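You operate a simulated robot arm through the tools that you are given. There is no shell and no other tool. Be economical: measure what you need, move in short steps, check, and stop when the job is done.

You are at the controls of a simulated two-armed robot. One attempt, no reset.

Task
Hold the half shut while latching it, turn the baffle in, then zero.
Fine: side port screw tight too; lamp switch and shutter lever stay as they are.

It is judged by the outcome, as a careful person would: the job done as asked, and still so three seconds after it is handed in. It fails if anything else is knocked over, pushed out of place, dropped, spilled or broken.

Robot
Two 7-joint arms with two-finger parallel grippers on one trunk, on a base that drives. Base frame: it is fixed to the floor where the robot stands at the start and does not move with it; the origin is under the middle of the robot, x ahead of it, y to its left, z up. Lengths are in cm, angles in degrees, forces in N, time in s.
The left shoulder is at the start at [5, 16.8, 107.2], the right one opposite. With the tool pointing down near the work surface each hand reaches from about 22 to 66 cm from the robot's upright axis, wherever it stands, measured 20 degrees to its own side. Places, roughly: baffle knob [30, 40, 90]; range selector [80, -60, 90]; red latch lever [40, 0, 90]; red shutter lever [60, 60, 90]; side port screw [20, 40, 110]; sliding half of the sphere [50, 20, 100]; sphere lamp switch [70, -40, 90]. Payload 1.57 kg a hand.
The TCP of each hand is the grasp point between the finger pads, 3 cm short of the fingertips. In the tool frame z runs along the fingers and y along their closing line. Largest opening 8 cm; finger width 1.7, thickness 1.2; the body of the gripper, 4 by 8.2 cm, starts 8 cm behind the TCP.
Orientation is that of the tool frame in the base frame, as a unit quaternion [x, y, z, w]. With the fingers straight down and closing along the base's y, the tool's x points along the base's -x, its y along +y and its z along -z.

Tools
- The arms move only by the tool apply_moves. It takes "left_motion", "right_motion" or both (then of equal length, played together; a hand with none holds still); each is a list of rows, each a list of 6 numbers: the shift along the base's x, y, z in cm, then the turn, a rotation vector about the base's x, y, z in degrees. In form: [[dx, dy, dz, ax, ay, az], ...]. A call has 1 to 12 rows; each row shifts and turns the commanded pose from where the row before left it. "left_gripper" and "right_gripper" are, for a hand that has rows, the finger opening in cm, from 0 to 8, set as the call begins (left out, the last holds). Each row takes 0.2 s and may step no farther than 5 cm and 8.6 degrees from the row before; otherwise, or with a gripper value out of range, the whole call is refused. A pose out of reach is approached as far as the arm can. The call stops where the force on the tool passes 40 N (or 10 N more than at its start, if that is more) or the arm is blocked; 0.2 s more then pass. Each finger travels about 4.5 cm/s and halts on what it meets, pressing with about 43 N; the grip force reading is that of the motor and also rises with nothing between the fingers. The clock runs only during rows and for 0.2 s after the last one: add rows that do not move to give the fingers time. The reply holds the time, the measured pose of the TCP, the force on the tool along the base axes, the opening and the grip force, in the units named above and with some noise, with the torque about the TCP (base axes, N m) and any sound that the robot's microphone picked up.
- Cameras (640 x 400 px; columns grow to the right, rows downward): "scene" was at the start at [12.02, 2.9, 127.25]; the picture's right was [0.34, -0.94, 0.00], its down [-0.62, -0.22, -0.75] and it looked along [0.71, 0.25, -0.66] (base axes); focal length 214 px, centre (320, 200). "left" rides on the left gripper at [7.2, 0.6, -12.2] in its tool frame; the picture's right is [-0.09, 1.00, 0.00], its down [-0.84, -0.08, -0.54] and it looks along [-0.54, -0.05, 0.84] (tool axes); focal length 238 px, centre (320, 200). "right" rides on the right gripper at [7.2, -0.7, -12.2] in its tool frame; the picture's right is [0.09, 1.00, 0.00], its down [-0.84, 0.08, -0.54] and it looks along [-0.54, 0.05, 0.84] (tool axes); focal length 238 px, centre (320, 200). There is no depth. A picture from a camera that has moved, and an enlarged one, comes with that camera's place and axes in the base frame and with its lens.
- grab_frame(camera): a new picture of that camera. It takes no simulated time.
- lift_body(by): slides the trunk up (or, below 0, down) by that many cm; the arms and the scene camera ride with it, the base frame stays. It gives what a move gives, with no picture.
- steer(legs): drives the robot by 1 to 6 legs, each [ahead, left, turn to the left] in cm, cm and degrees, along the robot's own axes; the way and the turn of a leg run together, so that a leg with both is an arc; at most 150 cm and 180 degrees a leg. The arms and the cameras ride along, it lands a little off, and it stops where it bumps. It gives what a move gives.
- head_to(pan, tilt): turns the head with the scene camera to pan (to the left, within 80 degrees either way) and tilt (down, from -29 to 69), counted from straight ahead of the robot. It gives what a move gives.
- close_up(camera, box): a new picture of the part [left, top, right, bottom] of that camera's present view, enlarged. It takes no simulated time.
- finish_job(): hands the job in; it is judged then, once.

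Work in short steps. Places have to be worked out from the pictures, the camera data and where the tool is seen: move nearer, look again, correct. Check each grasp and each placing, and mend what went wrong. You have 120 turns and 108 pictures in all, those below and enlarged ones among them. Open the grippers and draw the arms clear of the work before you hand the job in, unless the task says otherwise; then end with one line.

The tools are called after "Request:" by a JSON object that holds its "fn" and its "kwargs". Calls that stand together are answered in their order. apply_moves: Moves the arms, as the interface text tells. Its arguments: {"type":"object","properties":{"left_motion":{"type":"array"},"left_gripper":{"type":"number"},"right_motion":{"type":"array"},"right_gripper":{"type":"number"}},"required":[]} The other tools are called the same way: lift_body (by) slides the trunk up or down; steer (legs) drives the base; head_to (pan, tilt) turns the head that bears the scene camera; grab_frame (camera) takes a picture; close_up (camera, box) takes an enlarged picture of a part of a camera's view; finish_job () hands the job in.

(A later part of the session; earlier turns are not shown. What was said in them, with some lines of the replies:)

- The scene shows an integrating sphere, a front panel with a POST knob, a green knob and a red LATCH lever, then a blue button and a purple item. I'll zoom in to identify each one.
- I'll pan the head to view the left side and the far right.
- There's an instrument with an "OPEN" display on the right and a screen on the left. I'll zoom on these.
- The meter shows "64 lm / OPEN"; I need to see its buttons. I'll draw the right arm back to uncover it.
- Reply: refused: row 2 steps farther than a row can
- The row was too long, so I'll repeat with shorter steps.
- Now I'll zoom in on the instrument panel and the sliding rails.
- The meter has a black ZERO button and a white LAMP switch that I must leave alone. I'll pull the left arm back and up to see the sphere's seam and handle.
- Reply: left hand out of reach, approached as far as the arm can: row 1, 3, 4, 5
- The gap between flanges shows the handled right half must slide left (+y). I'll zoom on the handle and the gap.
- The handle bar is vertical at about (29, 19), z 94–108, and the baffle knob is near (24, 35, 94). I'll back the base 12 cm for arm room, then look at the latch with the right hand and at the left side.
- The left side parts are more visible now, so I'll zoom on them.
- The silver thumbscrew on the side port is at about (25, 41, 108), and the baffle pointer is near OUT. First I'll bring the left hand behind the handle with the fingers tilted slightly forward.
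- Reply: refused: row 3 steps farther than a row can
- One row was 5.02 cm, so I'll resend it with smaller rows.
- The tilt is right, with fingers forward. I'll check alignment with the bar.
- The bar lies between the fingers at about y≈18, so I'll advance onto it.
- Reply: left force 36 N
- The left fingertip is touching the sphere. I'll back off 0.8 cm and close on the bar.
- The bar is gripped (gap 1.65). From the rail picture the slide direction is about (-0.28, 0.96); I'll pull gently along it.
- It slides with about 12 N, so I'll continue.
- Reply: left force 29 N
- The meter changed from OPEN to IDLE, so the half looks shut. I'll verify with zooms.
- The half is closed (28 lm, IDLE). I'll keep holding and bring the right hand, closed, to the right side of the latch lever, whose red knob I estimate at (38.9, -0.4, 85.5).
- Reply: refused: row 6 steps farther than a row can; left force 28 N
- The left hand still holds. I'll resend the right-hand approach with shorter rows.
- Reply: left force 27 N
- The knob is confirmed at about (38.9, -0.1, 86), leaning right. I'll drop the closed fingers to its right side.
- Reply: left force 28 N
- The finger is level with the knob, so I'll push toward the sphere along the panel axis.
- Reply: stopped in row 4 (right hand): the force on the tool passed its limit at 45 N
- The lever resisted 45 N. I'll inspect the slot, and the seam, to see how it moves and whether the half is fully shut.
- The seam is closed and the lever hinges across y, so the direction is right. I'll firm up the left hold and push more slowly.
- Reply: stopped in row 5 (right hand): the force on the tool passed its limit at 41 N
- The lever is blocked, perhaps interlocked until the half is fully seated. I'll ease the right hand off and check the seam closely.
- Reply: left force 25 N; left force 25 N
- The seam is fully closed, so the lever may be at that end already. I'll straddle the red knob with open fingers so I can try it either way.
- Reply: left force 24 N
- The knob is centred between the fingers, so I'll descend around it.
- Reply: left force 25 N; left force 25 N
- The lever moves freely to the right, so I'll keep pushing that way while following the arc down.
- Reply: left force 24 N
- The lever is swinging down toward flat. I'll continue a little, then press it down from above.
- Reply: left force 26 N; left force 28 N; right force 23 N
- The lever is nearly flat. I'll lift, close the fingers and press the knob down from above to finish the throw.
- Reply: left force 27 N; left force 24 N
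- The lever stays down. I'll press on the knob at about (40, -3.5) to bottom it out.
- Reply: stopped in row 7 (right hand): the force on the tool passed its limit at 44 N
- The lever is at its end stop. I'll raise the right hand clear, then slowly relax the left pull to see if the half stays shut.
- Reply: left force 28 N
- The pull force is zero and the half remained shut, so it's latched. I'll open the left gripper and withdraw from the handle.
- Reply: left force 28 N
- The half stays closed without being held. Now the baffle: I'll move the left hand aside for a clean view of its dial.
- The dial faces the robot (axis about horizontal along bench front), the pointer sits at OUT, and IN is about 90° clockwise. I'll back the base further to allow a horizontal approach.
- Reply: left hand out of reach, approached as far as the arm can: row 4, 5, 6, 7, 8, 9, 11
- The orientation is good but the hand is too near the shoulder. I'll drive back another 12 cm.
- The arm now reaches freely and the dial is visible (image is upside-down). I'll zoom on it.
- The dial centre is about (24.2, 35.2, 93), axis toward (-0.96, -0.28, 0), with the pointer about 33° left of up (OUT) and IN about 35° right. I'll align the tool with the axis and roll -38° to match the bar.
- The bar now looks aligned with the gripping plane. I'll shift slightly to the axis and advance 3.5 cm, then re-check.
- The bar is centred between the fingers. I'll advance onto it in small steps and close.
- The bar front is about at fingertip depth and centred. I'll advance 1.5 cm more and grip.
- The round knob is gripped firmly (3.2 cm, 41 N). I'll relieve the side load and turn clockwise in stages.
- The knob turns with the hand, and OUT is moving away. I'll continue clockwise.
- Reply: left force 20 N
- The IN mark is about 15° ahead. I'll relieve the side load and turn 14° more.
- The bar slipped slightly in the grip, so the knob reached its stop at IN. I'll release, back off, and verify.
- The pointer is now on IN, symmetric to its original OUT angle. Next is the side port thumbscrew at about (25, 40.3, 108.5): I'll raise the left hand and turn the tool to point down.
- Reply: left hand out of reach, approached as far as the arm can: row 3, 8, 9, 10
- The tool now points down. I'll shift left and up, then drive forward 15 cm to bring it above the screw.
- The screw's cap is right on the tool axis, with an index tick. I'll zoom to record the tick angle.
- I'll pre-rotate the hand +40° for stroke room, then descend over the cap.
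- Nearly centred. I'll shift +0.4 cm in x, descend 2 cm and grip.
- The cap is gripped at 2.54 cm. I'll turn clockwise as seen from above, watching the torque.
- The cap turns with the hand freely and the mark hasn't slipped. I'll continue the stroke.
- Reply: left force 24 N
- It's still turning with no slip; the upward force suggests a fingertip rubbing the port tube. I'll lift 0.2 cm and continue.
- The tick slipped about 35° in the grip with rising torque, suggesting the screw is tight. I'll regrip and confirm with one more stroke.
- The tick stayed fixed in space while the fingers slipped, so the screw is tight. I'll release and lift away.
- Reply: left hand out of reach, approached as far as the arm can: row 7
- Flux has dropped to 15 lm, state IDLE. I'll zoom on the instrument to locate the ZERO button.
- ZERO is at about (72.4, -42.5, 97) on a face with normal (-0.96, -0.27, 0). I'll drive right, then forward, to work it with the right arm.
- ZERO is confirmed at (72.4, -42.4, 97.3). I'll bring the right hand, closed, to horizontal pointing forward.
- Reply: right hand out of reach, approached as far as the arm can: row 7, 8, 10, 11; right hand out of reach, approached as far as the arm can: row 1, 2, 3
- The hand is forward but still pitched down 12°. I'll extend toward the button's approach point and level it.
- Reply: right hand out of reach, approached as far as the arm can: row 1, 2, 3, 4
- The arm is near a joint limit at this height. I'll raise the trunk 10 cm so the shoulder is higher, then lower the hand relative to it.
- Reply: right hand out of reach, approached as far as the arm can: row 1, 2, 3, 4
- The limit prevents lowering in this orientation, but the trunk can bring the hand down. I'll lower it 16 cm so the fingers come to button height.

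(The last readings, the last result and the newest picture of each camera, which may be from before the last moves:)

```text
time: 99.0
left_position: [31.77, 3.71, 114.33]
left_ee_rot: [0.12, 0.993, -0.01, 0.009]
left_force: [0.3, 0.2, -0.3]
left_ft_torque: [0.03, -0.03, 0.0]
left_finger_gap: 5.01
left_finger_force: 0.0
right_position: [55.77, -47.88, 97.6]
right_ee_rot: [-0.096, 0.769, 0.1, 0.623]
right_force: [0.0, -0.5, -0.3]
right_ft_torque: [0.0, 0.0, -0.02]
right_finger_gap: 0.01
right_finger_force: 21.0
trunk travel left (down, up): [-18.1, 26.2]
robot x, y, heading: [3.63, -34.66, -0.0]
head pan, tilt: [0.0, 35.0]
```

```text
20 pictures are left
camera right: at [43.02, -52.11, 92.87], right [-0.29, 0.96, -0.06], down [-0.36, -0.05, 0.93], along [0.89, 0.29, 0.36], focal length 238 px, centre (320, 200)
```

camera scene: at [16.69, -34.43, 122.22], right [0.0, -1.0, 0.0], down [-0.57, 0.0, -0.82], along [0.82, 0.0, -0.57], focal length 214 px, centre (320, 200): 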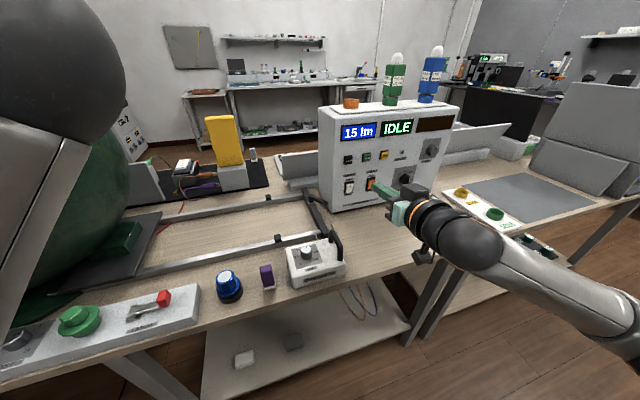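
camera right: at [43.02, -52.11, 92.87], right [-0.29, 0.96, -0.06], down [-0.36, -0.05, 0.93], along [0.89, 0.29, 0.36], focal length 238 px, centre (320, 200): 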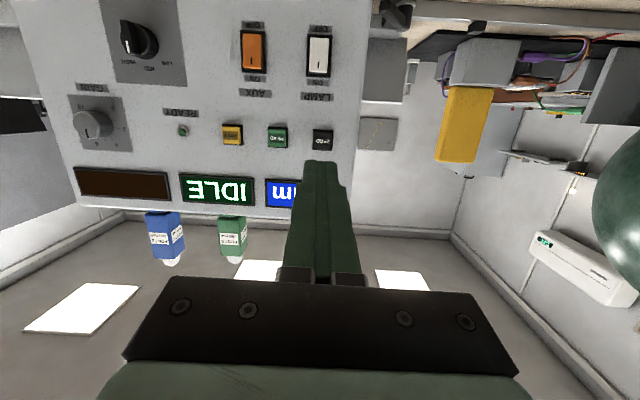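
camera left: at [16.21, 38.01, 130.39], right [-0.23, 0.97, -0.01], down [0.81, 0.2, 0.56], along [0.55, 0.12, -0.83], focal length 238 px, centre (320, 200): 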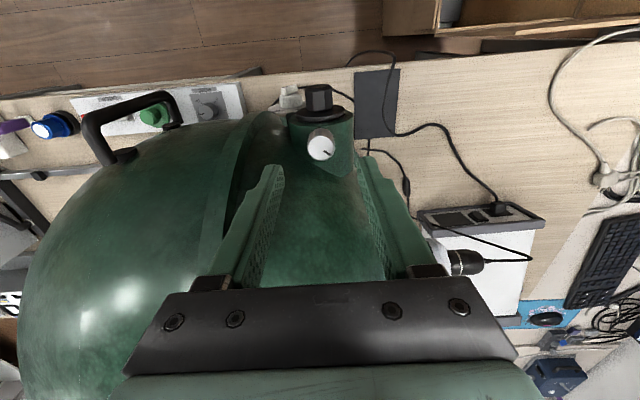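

The fingers are now near button height. I'll extend toward ZERO, aiming the TCP for about (69.4, -43.3, 97.4) at contact.

Request:
{"fn": "apply_moves", "kwargs": {"right_motion": [[3, 1, 0, 0, 0, 0], [3, 1, 0, 0, 0, 0], [3, 1, 0, 0, 0, 0], [0, 0, 0, 0, 0, 0]]}}

Request:
{"fn": "close_up", "kwargs": {"camera": "scene", "box": [300, 110, 440, 215]}}

Request:
{"fn": "close_up", "kwargs": {"camera": "right", "box": [220, 60, 420, 220]}}

```text
time: 100.0
left_position: [31.84, 3.76, 114.26]
left_ee_rot: [0.12, 0.993, -0.011, 0.01]
left_force: [0.5, -0.9, 0.1]
left_ft_torque: [-0.03, 0.0, 0.0]
left_finger_gap: 4.99
left_finger_force: 0.1
right_position: [64.97, -44.96, 97.41]
right_ee_rot: [-0.095, 0.769, 0.099, 0.624]
right_force: [-0.2, 1.0, 0.0]
right_ft_torque: [-0.02, 0.02, -0.02]
right_finger_gap: 0.01
right_finger_force: 21.0
trunk travel left (down, up): [-18.1, 26.2]
robot x, y, heading: [3.39, -34.3, -0.3]
head pan, tilt: [0.0, 35.0]
```

```text
3.81 times, centred on (370, 162) of scene
camera zoom: at [16.69, -34.43, 122.21], right [0.0, -1.0, 0.0], down [-0.57, 0.0, -0.82], along [0.82, 0.0, -0.57], focal length 817 px, centre (130, 343)
```

zoom: 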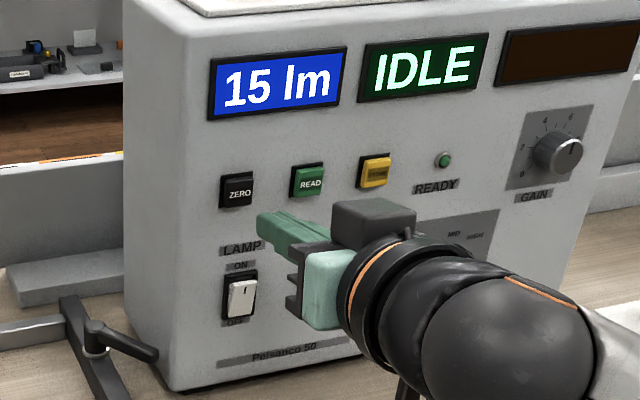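

```text
2.50 times, centred on (320, 140) of right
camera zoom: at [52.16, -49.19, 92.66], right [-0.29, 0.96, -0.06], down [-0.36, -0.05, 0.93], along [0.89, 0.29, 0.36], focal length 596 px, centre (320, 350)
```

zoom: 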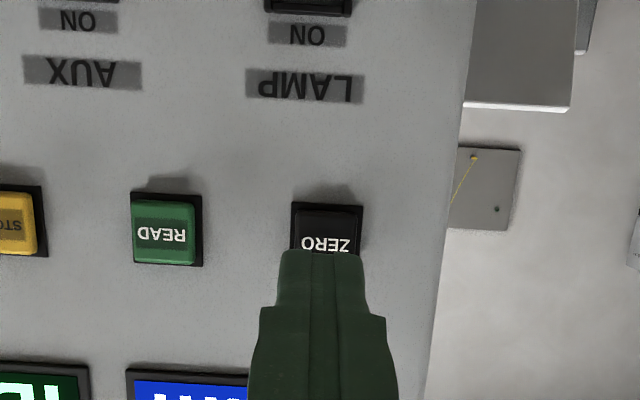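

Well aligned on ZERO, with LAMP far away. I'll advance to contact in small steps.

Request:
{"fn": "apply_moves", "kwargs": {"right_motion": [[1.7, 0.55, -0.2, 0, 0, 0], [1.2, 0.4, -0.2, 0, 0, 0], [0.4, 0.13, 0, 0, 0, 0], [0.4, 0.13, 0, 0, 0, 0], [0.3, 0.1, 0, 0, 0, 0], [0.3, 0.1, 0, 0, 0, 0]]}}

Request:
{"fn": "close_up", "kwargs": {"camera": "scene", "box": [300, 110, 440, 215]}}

```text
time: 101.4
left_position: [31.83, 3.83, 114.36]
left_ee_rot: [0.12, 0.993, -0.011, 0.01]
left_force: [-0.6, -0.4, -0.1]
left_ft_torque: [-0.01, 0.02, 0.02]
left_finger_gap: 5.02
left_finger_force: 0.0
right_position: [69.06, -43.67, 97.22]
right_ee_rot: [-0.095, 0.77, 0.099, 0.623]
right_force: [0.9, -0.8, 0.3]
right_ft_torque: [0.02, 0.03, -0.03]
right_finger_gap: 0.0
right_finger_force: 21.8
trunk travel left (down, up): [-18.1, 26.2]
robot x, y, heading: [3.72, -34.69, -0.1]
head pan, tilt: [0.0, 35.0]
```

```text
3.81 times, centred on (370, 162) of scene
camera zoom: at [16.69, -34.43, 122.21], right [0.0, -1.0, 0.0], down [-0.57, 0.0, -0.82], along [0.82, 0.0, -0.57], focal length 817 px, centre (130, 343)
```

zoom: 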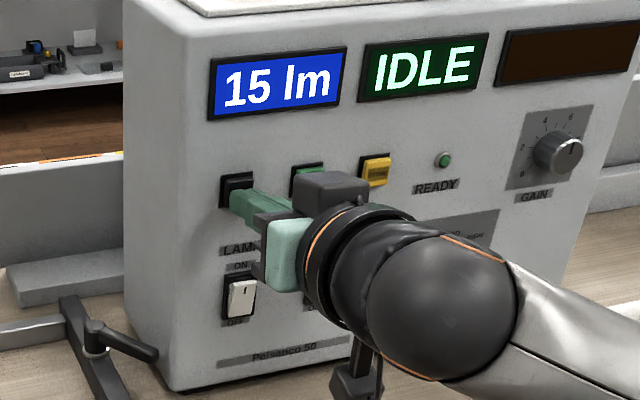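

Nearly touching. I'll continue pressing slowly.

Request:
{"fn": "apply_moves", "kwargs": {"right_motion": [[0.25, 0.08, 0.2, 0, 0, 0], [0.25, 0.08, 0.1, 0, 0, 0], [0.25, 0.08, 0, 0, 0, 0], [0.25, 0.08, 0, 0, 0, 0], [0.25, 0.08, 0, 0, 0, 0], [0.25, 0.08, 0, 0, 0, 0]]}}

Request:
{"fn": "close_up", "kwargs": {"camera": "scene", "box": [300, 110, 440, 215]}}

```text
time: 102.5
left_position: [31.59, 3.7, 114.41]
left_ee_rot: [0.121, 0.992, -0.012, 0.01]
left_force: [1.1, -1.0, 0.2]
left_ft_torque: [-0.02, -0.01, -0.02]
left_finger_gap: 5.01
left_finger_force: 0.0
right_position: [69.67, -43.3, 97.36]
right_ee_rot: [-0.095, 0.771, 0.099, 0.622]
right_force: [-22.3, -7.7, 0.8]
right_ft_torque: [0.1, -0.05, 0.03]
right_finger_gap: 0.02
right_finger_force: 20.8
trunk travel left (down, up): [-18.1, 26.2]
robot x, y, heading: [3.37, -34.19, 0.1]
head pan, tilt: [0.0, 35.0]
heard: click
stopped in row 5 (right hand): the force on the tool passed its limit at 44 N (the readings are from after the stop); the commanded pose is now the measured one
```

```text
3.81 times, centred on (370, 162) of scene
camera zoom: at [16.36, -34.56, 122.26], right [0.0, -1.0, 0.0], down [-0.57, 0.0, -0.82], along [0.82, 0.0, -0.57], focal length 817 px, centre (130, 343)
```

zoom: 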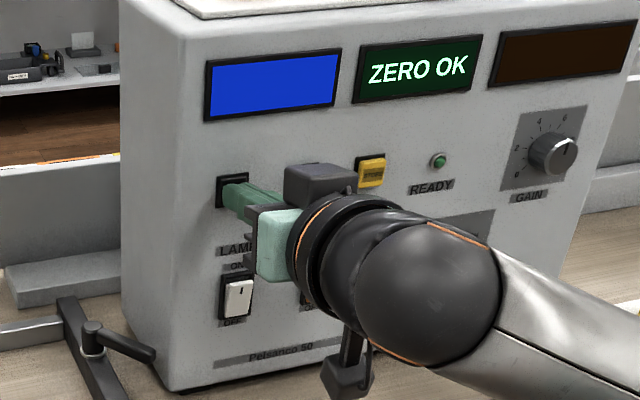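

A click was heard and the display shows "ZERO OK". I'll withdraw the hand straight back and check.

Request:
{"fn": "apply_moves", "kwargs": {"right_motion": [[-1, -0.3, 0, 0, 0, 0], [-3, -1, 0, 0, 0, 0], [-3.5, -1.2, 0, 0, 0, 0], [-3.5, -1.2, 0, 0, 0, 0], [-3, -1.5, 0, 0, 0, 0], [0, 0, 0, 0, 0, 0]]}}

Request:
{"fn": "close_up", "kwargs": {"camera": "scene", "box": [300, 90, 460, 215]}}

Request:
{"fn": "grab_frame", "kwargs": {"camera": "scene"}}

```text
time: 103.9
left_position: [31.87, 3.79, 114.25]
left_ee_rot: [0.121, 0.993, -0.011, 0.009]
left_force: [0.8, -0.3, 0.1]
left_ft_torque: [0.0, 0.0, -0.02]
left_finger_gap: 4.98
left_finger_force: 0.1
right_position: [55.91, -48.46, 96.91]
right_ee_rot: [-0.096, 0.772, 0.098, 0.621]
right_force: [0.3, -0.4, -0.1]
right_ft_torque: [-0.02, -0.01, -0.04]
right_finger_gap: 0.0
right_finger_force: 21.5
trunk travel left (down, up): [-18.1, 26.2]
robot x, y, heading: [3.91, -34.78, -0.1]
head pan, tilt: [0.0, 35.0]
```

```text
3.20 times, centred on (380, 152) of scene
camera zoom: at [16.64, -34.46, 122.21], right [0.0, -1.0, 0.0], down [-0.57, 0.0, -0.82], along [0.82, 0.0, -0.57], focal length 686 px, centre (128, 352)
```

zoom: 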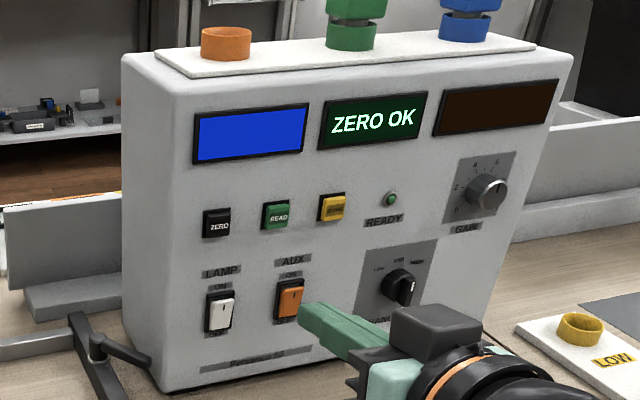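

```text
14 pictures are left
camera scene: at [16.64, -34.46, 122.21], right [0.0, -1.0, 0.0], down [-0.57, 0.0, -0.82], along [0.82, 0.0, -0.57], focal length 214 px, centre (320, 200)
```

scene: 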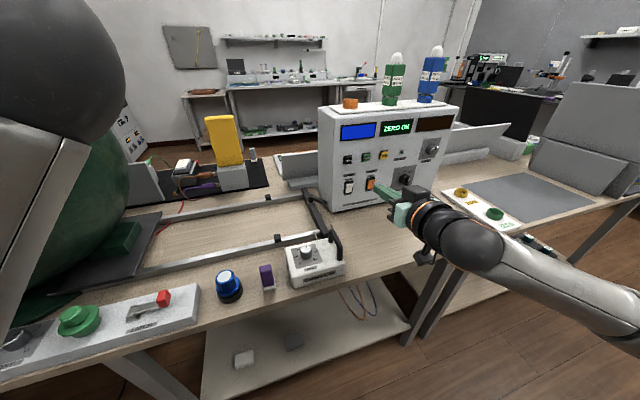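

Zero succeeded, with the lamp and other switches unchanged. I'll back the base clear, open the right gripper, and do a final check of the sphere.

Request:
{"fn": "lift_body", "kwargs": {"by": 6}}

Request:
{"fn": "steer", "kwargs": {"legs": [[-30, 0, 0]]}}

Request:
{"fn": "apply_moves", "kwargs": {"right_motion": [[0, 0, 0, 0, 0, 0], [0, 0, 0, 0, 0, 0], [0, 0, 0, 0, 0, 0]], "right_gripper": 5}}

Request:
{"fn": "head_to", "kwargs": {"pan": 30, "tilt": 25}}

Request:
{"fn": "grab_frame", "kwargs": {"camera": "scene"}}

```text
time: 104.9
left_position: [31.87, 3.8, 120.42]
left_ee_rot: [0.12, 0.993, -0.01, 0.009]
left_force: [0.1, 0.8, 0.0]
left_ft_torque: [-0.01, -0.01, 0.02]
left_finger_gap: 4.98
left_finger_force: 0.1
right_position: [55.93, -48.48, 102.8]
right_ee_rot: [-0.096, 0.772, 0.099, 0.62]
right_force: [-0.7, 0.0, 0.3]
right_ft_torque: [-0.01, 0.01, 0.01]
right_finger_gap: 0.01
right_finger_force: 20.4
trunk travel left (down, up): [-24.1, 20.2]
robot x, y, heading: [3.66, -34.39, -0.2]
head pan, tilt: [0.0, 35.0]
```

```text
time: 107.0
left_position: [1.29, 3.8, 120.33]
left_ee_rot: [0.124, 0.992, -0.011, 0.009]
left_force: [0.0, -0.5, -0.3]
left_ft_torque: [0.01, -0.04, 0.03]
left_finger_gap: 4.98
left_finger_force: 0.0
right_position: [25.26, -48.55, 102.86]
right_ee_rot: [-0.094, 0.772, 0.097, 0.621]
right_force: [-0.4, -0.3, 0.8]
right_ft_torque: [0.01, 0.0, -0.03]
right_finger_gap: 0.0
right_finger_force: 21.1
trunk travel left (down, up): [-24.1, 20.2]
robot x, y, heading: [-27.25, -34.51, -0.1]
head pan, tilt: [0.0, 35.0]
```

```text
time: 107.8
left_position: [1.46, 3.62, 120.42]
left_ee_rot: [0.123, 0.992, -0.011, 0.009]
left_force: [0.4, -0.3, -0.1]
left_ft_torque: [-0.01, 0.04, -0.01]
left_finger_gap: 5.02
left_finger_force: 0.0
right_position: [25.41, -48.53, 102.97]
right_ee_rot: [-0.095, 0.771, 0.098, 0.622]
right_force: [0.3, 0.0, -0.5]
right_ft_torque: [-0.02, 0.0, 0.02]
right_finger_gap: 5.0
right_finger_force: 0.1
trunk travel left (down, up): [-24.1, 20.2]
robot x, y, heading: [-26.64, -34.67, -0.2]
head pan, tilt: [0.0, 35.0]
```

```text
time: 108.7
left_position: [1.37, 3.74, 120.38]
left_ee_rot: [0.122, 0.992, -0.011, 0.01]
left_force: [0.2, 0.6, -0.3]
left_ft_torque: [-0.04, 0.01, 0.02]
left_finger_gap: 5.04
left_finger_force: 0.1
right_position: [25.26, -48.64, 102.86]
right_ee_rot: [-0.094, 0.771, 0.097, 0.622]
right_force: [-0.1, -0.1, -0.4]
right_ft_torque: [-0.02, 0.01, 0.01]
right_finger_gap: 5.03
right_finger_force: 0.1
trunk travel left (down, up): [-24.1, 20.2]
robot x, y, heading: [-27.08, -34.69, -0.5]
head pan, tilt: [30.0, 25.0]
```

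```text
13 pictures are left
camera scene: at [-14.8, -29.81, 129.78], right [0.49, -0.87, 0.0], down [-0.37, -0.21, -0.91], along [0.79, 0.45, -0.42], focal length 214 px, centre (320, 200)
```

scene: 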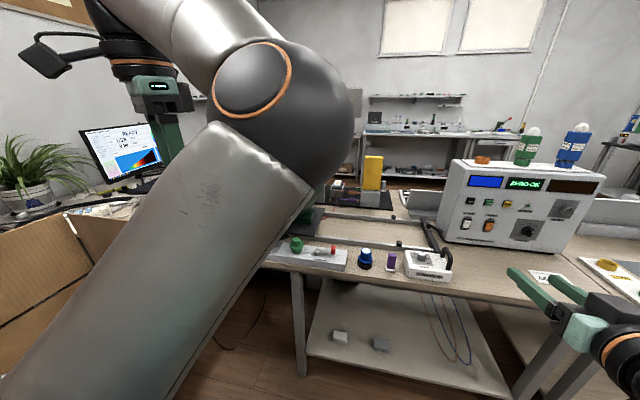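

The latch lever is still down; the left arm blocks the sphere. I'll drive left 33 cm for a last look.

Request:
{"fn": "steer", "kwargs": {"legs": [[0, 33, 0]]}}

Request:
{"fn": "head_to", "kwargs": {"pan": 15, "tilt": 30}}

Request:
{"fn": "grab_frame", "kwargs": {"camera": "scene"}}

Request:
{"fn": "close_up", "kwargs": {"camera": "scene", "box": [180, 80, 380, 290]}}

```text
time: 112.2
left_position: [1.53, 36.56, 120.33]
left_ee_rot: [0.123, 0.992, -0.011, 0.009]
left_force: [-0.3, -0.7, 0.3]
left_ft_torque: [0.01, -0.04, 0.01]
left_finger_gap: 4.99
left_finger_force: 0.0
right_position: [25.48, -15.81, 102.85]
right_ee_rot: [-0.094, 0.772, 0.097, 0.621]
right_force: [-0.1, 0.4, -0.1]
right_ft_torque: [0.01, 0.03, -0.01]
right_finger_gap: 5.0
right_finger_force: 0.1
trunk travel left (down, up): [-24.1, 20.2]
robot x, y, heading: [-26.88, -1.37, -0.0]
head pan, tilt: [30.0, 25.0]
```

```text
time: 113.0
left_position: [1.43, 36.47, 120.28]
left_ee_rot: [0.123, 0.992, -0.01, 0.01]
left_force: [0.1, -0.6, 0.2]
left_ft_torque: [-0.01, -0.01, 0.01]
left_finger_gap: 4.99
left_finger_force: 0.1
right_position: [25.45, -15.83, 102.8]
right_ee_rot: [-0.095, 0.772, 0.098, 0.621]
right_force: [-0.5, -0.2, 0.8]
right_ft_torque: [-0.03, -0.02, -0.02]
right_finger_gap: 4.98
right_finger_force: 0.1
trunk travel left (down, up): [-24.1, 20.2]
robot x, y, heading: [-26.6, -1.75, -0.3]
head pan, tilt: [15.0, 30.0]
```

```text
12 pictures are left
camera scene: at [-13.89, 0.7, 128.99], right [0.25, -0.97, 0.0], down [-0.48, -0.13, -0.87], along [0.84, 0.22, -0.5], focal length 214 px, centre (320, 200)
```

scene: 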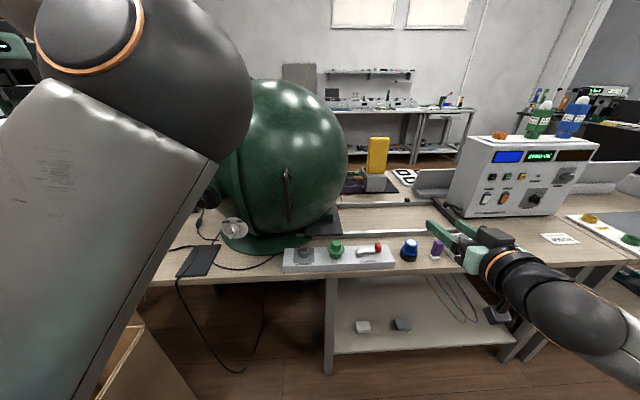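

```text
1.90 times, centred on (280, 185) of scene
camera zoom: at [-13.89, 0.7, 128.99], right [0.25, -0.97, 0.0], down [-0.48, -0.13, -0.87], along [0.84, 0.22, -0.5], focal length 408 px, centre (396, 229)
```

zoom: 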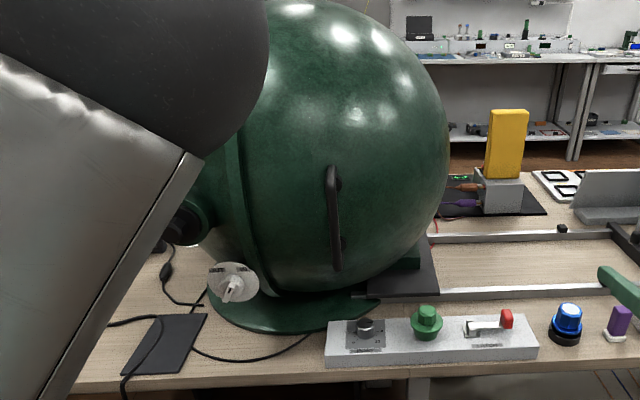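

The sphere is shut, the latch down, the baffle at IN, and "ZERO OK" shown. I'll back away a little more and hand in.

Request:
{"fn": "steer", "kwargs": {"legs": [[-12, 0, 0]]}}

Request:
{"fn": "finish_job", "kwargs": {}}

```text
time: 114.2
left_position: [-10.28, 36.52, 120.23]
left_ee_rot: [0.123, 0.992, -0.01, 0.01]
left_force: [0.4, -0.2, 0.1]
left_ft_torque: [0.0, -0.01, -0.01]
left_finger_gap: 4.99
left_finger_force: 0.0
right_position: [13.77, -15.55, 102.96]
right_ee_rot: [-0.096, 0.772, 0.098, 0.621]
right_force: [0.0, 0.2, 0.2]
right_ft_torque: [0.01, -0.02, 0.03]
right_finger_gap: 4.97
right_finger_force: 0.1
trunk travel left (down, up): [-24.1, 20.2]
robot x, y, heading: [-38.74, -1.14, -0.1]
head pan, tilt: [15.0, 30.0]
```

```text
The job is handed in.
```

The half was held shut and latched, the side port screw is tight, the baffle is turned to IN, and the meter is zeroed and reads "ZERO OK"; I did not touch the lamp switch or shutter lever.
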